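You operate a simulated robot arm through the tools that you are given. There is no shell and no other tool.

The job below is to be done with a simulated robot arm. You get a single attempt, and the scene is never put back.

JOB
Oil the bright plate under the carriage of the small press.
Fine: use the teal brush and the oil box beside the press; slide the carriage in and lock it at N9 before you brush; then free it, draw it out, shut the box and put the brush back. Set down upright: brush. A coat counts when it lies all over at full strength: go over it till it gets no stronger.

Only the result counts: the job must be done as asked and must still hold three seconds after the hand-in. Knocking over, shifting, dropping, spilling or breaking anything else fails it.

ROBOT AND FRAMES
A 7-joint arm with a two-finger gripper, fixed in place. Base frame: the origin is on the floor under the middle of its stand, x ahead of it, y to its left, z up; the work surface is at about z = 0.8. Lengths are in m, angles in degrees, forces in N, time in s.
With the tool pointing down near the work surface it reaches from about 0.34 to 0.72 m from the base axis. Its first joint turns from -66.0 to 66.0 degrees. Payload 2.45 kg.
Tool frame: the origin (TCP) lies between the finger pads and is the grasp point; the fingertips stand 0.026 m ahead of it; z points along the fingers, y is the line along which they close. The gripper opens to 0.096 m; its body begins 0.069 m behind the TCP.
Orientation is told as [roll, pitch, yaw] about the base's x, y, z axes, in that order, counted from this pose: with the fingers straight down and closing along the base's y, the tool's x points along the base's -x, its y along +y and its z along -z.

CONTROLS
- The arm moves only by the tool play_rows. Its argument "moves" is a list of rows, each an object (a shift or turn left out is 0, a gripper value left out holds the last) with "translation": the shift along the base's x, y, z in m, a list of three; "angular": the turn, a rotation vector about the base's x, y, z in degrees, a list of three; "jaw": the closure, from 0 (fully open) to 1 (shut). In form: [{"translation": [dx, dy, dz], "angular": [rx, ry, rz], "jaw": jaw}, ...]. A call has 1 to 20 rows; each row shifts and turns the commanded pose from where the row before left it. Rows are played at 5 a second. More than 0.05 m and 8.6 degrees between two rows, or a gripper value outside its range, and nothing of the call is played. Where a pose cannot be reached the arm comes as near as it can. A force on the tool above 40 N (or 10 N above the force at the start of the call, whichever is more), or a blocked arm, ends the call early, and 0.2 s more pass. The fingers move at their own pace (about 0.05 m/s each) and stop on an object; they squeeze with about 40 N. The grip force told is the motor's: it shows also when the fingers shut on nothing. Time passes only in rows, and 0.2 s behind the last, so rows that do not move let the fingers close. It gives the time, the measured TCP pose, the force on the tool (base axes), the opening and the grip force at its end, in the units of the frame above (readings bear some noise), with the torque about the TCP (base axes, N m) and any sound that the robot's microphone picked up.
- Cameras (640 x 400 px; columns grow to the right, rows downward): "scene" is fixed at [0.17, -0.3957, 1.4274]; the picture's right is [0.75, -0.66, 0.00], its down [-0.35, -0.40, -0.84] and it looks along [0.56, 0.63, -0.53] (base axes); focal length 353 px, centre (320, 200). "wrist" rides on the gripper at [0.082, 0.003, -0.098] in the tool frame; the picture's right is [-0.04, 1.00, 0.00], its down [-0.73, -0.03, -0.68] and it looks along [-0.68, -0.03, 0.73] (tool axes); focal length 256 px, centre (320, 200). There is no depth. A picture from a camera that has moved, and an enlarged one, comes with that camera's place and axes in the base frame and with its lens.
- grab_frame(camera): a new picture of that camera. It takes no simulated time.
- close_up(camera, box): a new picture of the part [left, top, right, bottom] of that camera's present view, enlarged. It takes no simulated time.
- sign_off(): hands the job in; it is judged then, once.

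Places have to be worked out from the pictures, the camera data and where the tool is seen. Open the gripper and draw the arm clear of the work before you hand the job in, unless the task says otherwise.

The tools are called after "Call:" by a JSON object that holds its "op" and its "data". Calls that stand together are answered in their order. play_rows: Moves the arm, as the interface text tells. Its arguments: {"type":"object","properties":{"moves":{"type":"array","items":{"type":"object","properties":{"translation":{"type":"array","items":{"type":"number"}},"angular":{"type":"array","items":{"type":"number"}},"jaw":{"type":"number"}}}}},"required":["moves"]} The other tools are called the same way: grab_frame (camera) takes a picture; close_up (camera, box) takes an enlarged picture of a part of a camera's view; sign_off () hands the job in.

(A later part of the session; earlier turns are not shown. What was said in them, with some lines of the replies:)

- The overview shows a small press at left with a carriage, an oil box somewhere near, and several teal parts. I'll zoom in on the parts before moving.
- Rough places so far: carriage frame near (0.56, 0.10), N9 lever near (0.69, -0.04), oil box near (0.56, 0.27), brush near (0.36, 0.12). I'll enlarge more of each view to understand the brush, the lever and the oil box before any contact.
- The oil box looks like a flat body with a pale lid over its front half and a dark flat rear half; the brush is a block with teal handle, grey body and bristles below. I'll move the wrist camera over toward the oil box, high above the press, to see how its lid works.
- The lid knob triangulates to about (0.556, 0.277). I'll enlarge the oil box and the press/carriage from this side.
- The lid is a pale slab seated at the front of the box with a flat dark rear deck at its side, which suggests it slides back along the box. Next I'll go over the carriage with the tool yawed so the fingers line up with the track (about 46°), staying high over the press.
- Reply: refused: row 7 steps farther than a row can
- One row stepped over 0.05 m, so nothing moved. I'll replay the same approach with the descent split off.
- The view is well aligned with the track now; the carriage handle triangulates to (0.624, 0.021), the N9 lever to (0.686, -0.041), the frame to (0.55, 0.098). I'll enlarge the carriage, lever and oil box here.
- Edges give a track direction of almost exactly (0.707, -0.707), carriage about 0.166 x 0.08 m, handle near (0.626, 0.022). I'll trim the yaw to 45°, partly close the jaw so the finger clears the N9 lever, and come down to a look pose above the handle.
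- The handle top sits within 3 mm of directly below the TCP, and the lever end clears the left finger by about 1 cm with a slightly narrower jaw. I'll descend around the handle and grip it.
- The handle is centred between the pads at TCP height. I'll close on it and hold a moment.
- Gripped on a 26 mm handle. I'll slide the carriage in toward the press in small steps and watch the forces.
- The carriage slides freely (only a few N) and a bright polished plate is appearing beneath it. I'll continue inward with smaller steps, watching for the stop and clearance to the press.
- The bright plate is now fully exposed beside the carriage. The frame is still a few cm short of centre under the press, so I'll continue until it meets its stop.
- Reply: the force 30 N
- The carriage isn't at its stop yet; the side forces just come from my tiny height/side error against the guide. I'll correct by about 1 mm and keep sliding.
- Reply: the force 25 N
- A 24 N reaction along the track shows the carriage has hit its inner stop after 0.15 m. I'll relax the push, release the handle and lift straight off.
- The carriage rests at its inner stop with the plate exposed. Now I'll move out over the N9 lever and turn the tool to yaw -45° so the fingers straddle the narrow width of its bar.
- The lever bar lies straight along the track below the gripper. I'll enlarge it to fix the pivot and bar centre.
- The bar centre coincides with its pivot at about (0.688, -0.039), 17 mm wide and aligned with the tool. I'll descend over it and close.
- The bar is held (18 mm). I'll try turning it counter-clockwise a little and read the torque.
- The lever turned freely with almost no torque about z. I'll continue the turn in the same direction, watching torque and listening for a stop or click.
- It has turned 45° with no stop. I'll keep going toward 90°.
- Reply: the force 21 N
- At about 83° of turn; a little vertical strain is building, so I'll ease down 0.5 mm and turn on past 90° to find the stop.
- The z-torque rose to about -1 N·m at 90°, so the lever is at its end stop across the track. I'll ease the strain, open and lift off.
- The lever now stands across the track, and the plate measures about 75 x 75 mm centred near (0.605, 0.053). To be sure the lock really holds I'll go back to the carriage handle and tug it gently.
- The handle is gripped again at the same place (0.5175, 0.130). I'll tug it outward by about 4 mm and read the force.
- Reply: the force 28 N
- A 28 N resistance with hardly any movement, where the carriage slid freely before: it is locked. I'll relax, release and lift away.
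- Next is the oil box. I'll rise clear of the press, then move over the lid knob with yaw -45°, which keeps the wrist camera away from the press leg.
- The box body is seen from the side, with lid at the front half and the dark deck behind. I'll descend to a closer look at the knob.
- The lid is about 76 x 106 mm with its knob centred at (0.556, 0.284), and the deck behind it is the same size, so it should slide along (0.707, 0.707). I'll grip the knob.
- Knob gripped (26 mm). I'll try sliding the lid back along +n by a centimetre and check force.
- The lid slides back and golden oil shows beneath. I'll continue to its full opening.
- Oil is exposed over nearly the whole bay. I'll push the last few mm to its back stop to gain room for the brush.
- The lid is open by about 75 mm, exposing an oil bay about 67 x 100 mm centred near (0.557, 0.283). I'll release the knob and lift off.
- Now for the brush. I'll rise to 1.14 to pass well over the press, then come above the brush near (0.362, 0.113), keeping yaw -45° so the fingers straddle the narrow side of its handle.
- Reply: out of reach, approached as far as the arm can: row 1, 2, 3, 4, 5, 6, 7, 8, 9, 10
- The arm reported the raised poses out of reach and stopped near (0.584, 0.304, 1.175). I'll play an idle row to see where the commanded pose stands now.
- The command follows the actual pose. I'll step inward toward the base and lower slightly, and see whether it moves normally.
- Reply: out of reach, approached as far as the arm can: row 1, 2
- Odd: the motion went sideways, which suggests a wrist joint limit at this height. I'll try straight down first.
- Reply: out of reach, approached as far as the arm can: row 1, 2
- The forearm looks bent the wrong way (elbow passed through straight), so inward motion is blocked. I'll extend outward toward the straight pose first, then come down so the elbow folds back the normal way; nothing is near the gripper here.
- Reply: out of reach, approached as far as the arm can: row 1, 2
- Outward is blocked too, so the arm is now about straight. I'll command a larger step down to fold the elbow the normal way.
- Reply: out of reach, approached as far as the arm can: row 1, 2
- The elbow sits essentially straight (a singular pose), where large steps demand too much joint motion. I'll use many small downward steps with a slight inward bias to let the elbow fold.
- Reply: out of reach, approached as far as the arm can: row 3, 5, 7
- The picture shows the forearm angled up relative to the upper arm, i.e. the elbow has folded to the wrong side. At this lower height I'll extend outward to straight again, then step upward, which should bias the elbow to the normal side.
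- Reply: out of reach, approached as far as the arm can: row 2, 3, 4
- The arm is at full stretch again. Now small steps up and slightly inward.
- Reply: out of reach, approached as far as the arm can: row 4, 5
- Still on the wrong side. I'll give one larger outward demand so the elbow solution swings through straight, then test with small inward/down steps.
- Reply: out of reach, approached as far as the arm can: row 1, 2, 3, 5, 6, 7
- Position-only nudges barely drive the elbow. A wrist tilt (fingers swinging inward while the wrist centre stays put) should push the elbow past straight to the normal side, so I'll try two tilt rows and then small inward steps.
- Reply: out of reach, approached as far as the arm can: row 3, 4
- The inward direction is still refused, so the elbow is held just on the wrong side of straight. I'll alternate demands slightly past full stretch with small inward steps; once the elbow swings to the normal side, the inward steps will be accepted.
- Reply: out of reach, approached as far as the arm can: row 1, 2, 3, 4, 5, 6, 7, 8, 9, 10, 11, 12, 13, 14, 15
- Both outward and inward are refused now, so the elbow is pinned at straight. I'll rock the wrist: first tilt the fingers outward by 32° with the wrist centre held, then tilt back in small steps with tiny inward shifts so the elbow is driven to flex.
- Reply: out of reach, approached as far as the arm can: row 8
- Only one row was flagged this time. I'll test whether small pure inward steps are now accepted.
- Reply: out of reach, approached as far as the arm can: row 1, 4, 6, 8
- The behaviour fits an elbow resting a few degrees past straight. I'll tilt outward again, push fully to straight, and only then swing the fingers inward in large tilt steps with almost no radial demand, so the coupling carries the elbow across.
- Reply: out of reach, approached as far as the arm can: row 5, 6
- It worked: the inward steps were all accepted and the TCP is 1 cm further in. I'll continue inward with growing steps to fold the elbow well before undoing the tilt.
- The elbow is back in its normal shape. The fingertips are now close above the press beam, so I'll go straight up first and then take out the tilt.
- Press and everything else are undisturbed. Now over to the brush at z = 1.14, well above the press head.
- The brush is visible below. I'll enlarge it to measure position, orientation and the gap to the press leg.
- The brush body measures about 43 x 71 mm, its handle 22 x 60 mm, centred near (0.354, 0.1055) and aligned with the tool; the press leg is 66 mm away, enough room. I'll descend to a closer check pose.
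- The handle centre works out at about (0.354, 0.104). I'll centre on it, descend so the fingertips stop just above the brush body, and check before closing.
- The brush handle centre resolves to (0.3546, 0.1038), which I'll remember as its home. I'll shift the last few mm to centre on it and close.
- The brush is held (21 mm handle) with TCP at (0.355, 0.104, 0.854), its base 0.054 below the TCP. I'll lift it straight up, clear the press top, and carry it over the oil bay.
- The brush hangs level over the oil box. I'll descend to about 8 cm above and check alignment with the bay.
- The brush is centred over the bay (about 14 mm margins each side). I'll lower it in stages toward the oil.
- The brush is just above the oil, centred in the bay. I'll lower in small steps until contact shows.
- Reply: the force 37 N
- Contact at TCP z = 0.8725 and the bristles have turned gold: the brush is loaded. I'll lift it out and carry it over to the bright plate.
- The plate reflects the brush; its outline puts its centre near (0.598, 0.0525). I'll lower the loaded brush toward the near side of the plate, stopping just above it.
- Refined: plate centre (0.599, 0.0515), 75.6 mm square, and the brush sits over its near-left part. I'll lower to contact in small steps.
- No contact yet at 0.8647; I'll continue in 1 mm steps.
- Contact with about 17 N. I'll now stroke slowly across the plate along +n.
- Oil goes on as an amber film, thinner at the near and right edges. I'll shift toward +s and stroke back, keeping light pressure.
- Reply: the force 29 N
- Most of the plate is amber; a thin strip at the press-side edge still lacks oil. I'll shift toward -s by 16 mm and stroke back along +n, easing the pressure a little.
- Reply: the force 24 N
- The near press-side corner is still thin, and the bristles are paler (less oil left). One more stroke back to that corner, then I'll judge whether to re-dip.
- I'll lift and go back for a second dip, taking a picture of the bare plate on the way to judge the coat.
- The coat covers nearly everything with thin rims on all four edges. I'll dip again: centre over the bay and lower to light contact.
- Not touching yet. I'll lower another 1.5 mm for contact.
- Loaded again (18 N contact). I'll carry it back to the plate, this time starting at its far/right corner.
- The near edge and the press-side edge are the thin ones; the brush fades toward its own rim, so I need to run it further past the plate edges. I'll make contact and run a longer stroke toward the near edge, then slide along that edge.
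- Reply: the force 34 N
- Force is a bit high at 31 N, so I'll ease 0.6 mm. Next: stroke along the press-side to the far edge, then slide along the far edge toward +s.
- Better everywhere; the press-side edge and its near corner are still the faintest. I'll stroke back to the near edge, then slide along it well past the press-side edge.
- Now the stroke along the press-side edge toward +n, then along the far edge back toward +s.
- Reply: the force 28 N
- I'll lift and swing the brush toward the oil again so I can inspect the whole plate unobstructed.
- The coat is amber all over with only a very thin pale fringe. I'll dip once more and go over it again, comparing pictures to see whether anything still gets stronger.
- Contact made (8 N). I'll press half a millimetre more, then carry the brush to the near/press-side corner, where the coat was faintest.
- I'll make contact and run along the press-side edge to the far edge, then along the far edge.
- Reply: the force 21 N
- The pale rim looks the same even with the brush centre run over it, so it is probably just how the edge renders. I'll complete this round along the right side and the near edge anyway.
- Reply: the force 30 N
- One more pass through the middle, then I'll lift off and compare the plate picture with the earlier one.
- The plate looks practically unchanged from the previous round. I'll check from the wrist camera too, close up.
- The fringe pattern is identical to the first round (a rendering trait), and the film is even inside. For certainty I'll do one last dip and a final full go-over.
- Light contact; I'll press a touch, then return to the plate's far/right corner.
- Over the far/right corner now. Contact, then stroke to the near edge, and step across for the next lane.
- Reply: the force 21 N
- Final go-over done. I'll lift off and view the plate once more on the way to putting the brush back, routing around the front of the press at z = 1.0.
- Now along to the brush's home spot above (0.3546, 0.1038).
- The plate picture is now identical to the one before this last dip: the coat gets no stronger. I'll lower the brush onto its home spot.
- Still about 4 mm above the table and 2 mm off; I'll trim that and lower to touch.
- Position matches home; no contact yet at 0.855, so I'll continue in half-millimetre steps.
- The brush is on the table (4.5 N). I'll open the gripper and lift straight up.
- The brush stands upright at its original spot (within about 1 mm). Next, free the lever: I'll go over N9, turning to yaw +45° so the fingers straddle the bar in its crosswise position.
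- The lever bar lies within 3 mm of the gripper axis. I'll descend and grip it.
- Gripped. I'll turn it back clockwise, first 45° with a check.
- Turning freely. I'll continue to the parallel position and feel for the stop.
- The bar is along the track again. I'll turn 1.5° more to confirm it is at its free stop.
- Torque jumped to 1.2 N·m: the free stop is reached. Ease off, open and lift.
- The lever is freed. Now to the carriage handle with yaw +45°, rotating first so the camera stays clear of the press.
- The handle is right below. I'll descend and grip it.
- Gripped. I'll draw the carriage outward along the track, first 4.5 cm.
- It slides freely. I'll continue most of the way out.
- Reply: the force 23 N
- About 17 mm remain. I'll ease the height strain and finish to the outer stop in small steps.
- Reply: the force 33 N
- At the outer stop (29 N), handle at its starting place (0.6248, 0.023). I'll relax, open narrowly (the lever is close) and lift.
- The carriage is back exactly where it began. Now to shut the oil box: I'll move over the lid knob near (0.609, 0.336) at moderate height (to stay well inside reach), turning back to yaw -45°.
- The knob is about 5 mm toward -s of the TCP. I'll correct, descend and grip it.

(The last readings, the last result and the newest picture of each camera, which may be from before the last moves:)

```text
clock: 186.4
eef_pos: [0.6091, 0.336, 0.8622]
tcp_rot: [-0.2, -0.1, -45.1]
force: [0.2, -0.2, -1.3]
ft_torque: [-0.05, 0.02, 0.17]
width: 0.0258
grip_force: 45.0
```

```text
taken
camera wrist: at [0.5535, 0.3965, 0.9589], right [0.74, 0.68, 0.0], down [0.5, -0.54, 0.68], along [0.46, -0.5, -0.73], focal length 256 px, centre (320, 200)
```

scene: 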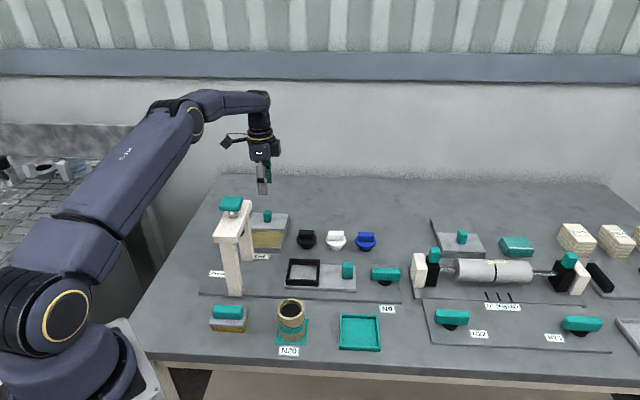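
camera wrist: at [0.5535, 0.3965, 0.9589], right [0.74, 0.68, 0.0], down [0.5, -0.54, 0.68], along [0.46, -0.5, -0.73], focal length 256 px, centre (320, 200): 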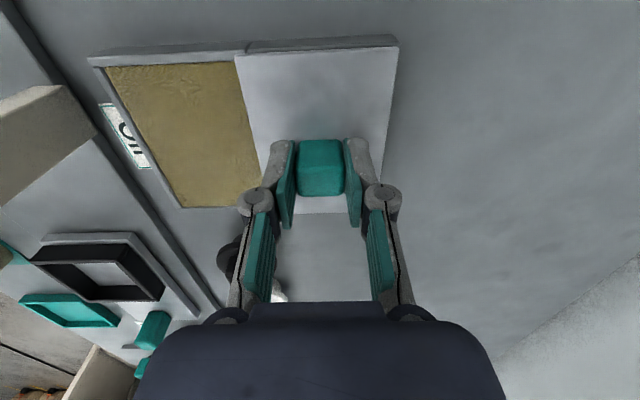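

Gripped. I'll slide the lid shut along -n in steps.

Call:
{"op": "play_rows", "data": {"moves": [{"translation": [-0.0071, -0.0071, 0]}, {"translation": [-0.0071, -0.0071, 0]}, {"translation": [-0.0071, -0.0071, 0]}, {"translation": [-0.0071, -0.0071, 0]}, {"translation": [-0.0071, -0.0071, 0]}, {"translation": [-0.0071, -0.0071, 0]}, {"translation": [0, 0, 0]}]}}

Call:
{"op": "grab_frame", "data": {"camera": "wrist"}}

```text
clock: 188.0
eef_pos: [0.567, 0.2942, 0.8611]
tcp_rot: [0.1, -0.1, -45.2]
force: [-0.1, -0.8, -3.8]
ft_torque: [-0.08, -0.13, 0.12]
width: 0.0258
grip_force: 45.1
```

```text
taken
camera wrist: at [0.5114, 0.3544, 0.959], right [0.74, 0.68, 0.0], down [0.5, -0.54, 0.68], along [0.46, -0.5, -0.73], focal length 256 px, centre (320, 200)
```

wrist: 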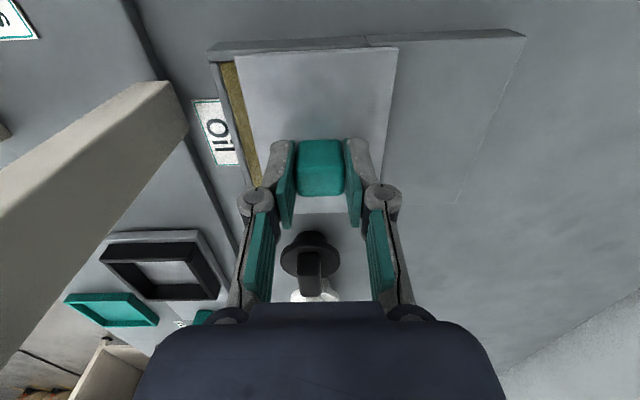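

A narrow strip of oil remains visible. I'll close the rest until it meets its front stop.

Call:
{"op": "play_rows", "data": {"moves": [{"translation": [-0.0042, -0.0042, -0.0002]}, {"translation": [-0.0028, -0.0028, 0]}, {"translation": [-0.0021, -0.0021, 0]}, {"translation": [-0.0014, -0.0014, 0]}, {"translation": [0, 0, 0]}]}}

Call:
{"op": "grab_frame", "data": {"camera": "wrist"}}

```text
clock: 189.2
eef_pos: [0.5569, 0.2838, 0.8615]
tcp_rot: [0.1, 0.0, -45.1]
force: [4.4, 2.7, -7.4]
ft_torque: [0.7, 0.31, 0.19]
width: 0.0259
grip_force: 45.5
```

```text
taken
camera wrist: at [0.5012, 0.3442, 0.959], right [0.74, 0.68, 0.0], down [0.5, -0.54, 0.68], along [0.46, -0.5, -0.73], focal length 256 px, centre (320, 200)
```

wrist: 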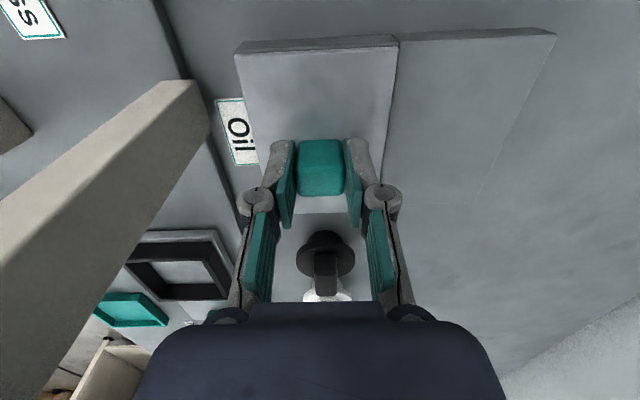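

The lid looks fully shut. A last gentle push to feel the stop.

Call:
{"op": "play_rows", "data": {"moves": [{"translation": [-0.0011, -0.0011, 0]}, {"translation": [0, 0, 0]}]}}

```text
clock: 189.8
eef_pos: [0.5562, 0.2846, 0.8634]
tcp_rot: [0.3, -0.2, -45.1]
force: [15.2, 11.9, -16.6]
ft_torque: [0.78, 0.1, 0.13]
width: 0.0259
grip_force: 45.1
```

A 19 N reaction: it is at its front stop. I'll relax, release and lift clear.

Call:
{"op": "play_rows", "data": {"moves": [{"translation": [0.001, 0.001, 0]}, {"jaw": 0.45}, {"jaw": 0.45}, {"jaw": 0.45}, {"translation": [0, 0, 0.03]}, {"translation": [0, 0, 0.045]}, {"translation": [0, 0, 0.045]}, {"translation": [0, 0, 0.045]}, {"translation": [-0.01, -0.005, 0.045]}, {"translation": [-0.02, -0.01, 0.03]}, {"translation": [0, 0, 0], "jaw": 0}, {"translation": [0, 0, 0], "jaw": 0}]}}

Call:
{"op": "grab_frame", "data": {"camera": "scene"}}

Call:
{"op": "grab_frame", "data": {"camera": "wrist"}}

Call:
{"op": "close_up", "data": {"camera": "scene", "box": [190, 180, 410, 318]}}

Call:
{"op": "close_up", "data": {"camera": "scene", "box": [190, 270, 410, 400]}}

```text
clock: 192.4
eef_pos: [0.5279, 0.2682, 1.1019]
tcp_rot: [0.0, -0.2, -45.0]
force: [0.5, -0.1, 0.1]
ft_torque: [0.02, 0.01, -0.02]
width: 0.0961
grip_force: 0.1
```

```text
taken
```

scene: 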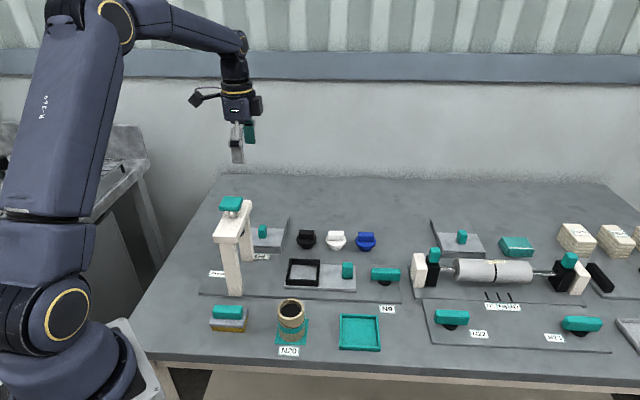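

```text
taken
camera wrist: at [0.4718, 0.3277, 1.1991], right [0.74, 0.68, 0.0], down [0.5, -0.54, 0.68], along [0.46, -0.5, -0.73], focal length 256 px, centre (320, 200)
```

wrist: 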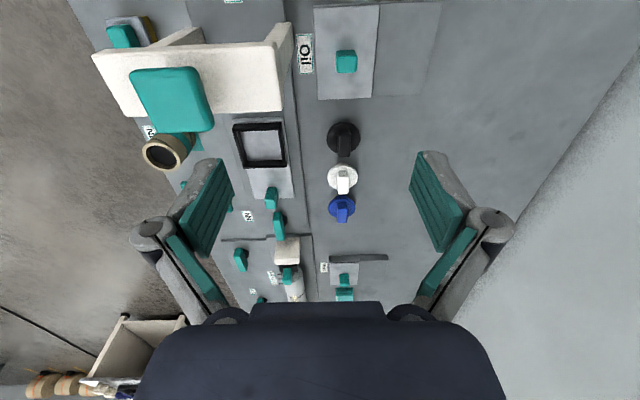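

```text
2.90 times, centred on (300, 249) of scene
camera zoom: at [0.17, -0.3957, 1.4274], right [0.75, -0.66, 0.0], down [-0.35, -0.4, -0.84], along [0.56, 0.63, -0.53], focal length 1022 px, centre (378, 58)
```

zoom: 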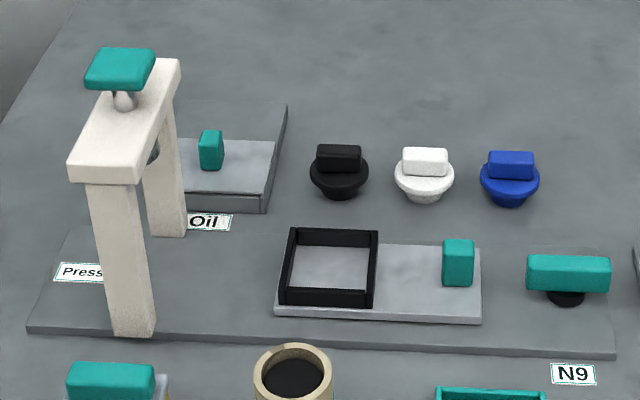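

```text
2.91 times, centred on (300, 335) of scene
camera zoom: at [0.17, -0.3957, 1.4274], right [0.75, -0.66, 0.0], down [-0.35, -0.4, -0.84], along [0.56, 0.63, -0.53], focal length 1026 px, centre (378, -193)
```

zoom: 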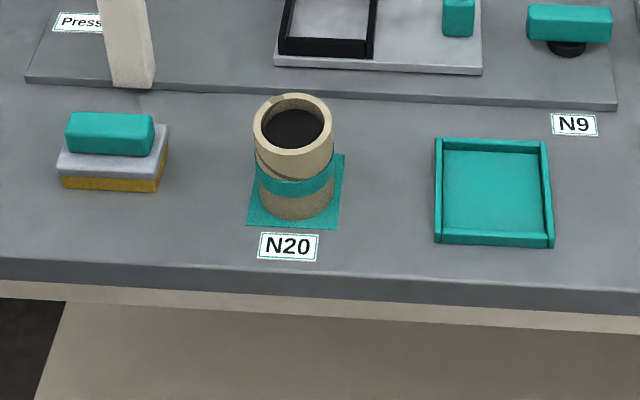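

Everything matches the starting layout: carriage out, N9 lever in its free position, lid shut, brush upright on its spot with oiled bristles, gripper open and clear above the bench. The plate's coat stopped getting stronger before I drew the carriage back over it, so I'm handing in.

Call:
{"op": "sign_off", "data": {}}

```text
The job is handed in.
```

I've oiled the bright plate under the carriage of the small press and handed the job in; I haven't seen how it was judged.

- **Locking:** I slid the carriage in to its stop and turned N9 to its lock stop. A test tug met about 28 N of resistance, so I started brushing.
- **Coat:** The brush was loaded from the Oil box four times and taken over the whole plate each time, past every edge. Pictures before and after the last dip looked the same, so the coat had stopped getting stronger. A thin pale fringe shows along the plate edges. It did not change from the first pass to the last, so I took it to be how the edge is drawn rather than missing oil.
- **Restoring:** I turned N9 back to its free stop and drew the carriage out to its outer stop. The oil lid is shut against its front stop, and the brush stands upright within about 1 mm of where it was.
- **Order:** I put the brush back before freeing the carriage and shutting the box, because the gripper can only hold one thing at a time.
- **Arm trouble:** Before the first dip the arm got stuck fully stretched above the table. I worked it loose without touching anything, and the pictures show the press and the items round it unmoved.

The gripper is open and clear above the bench.
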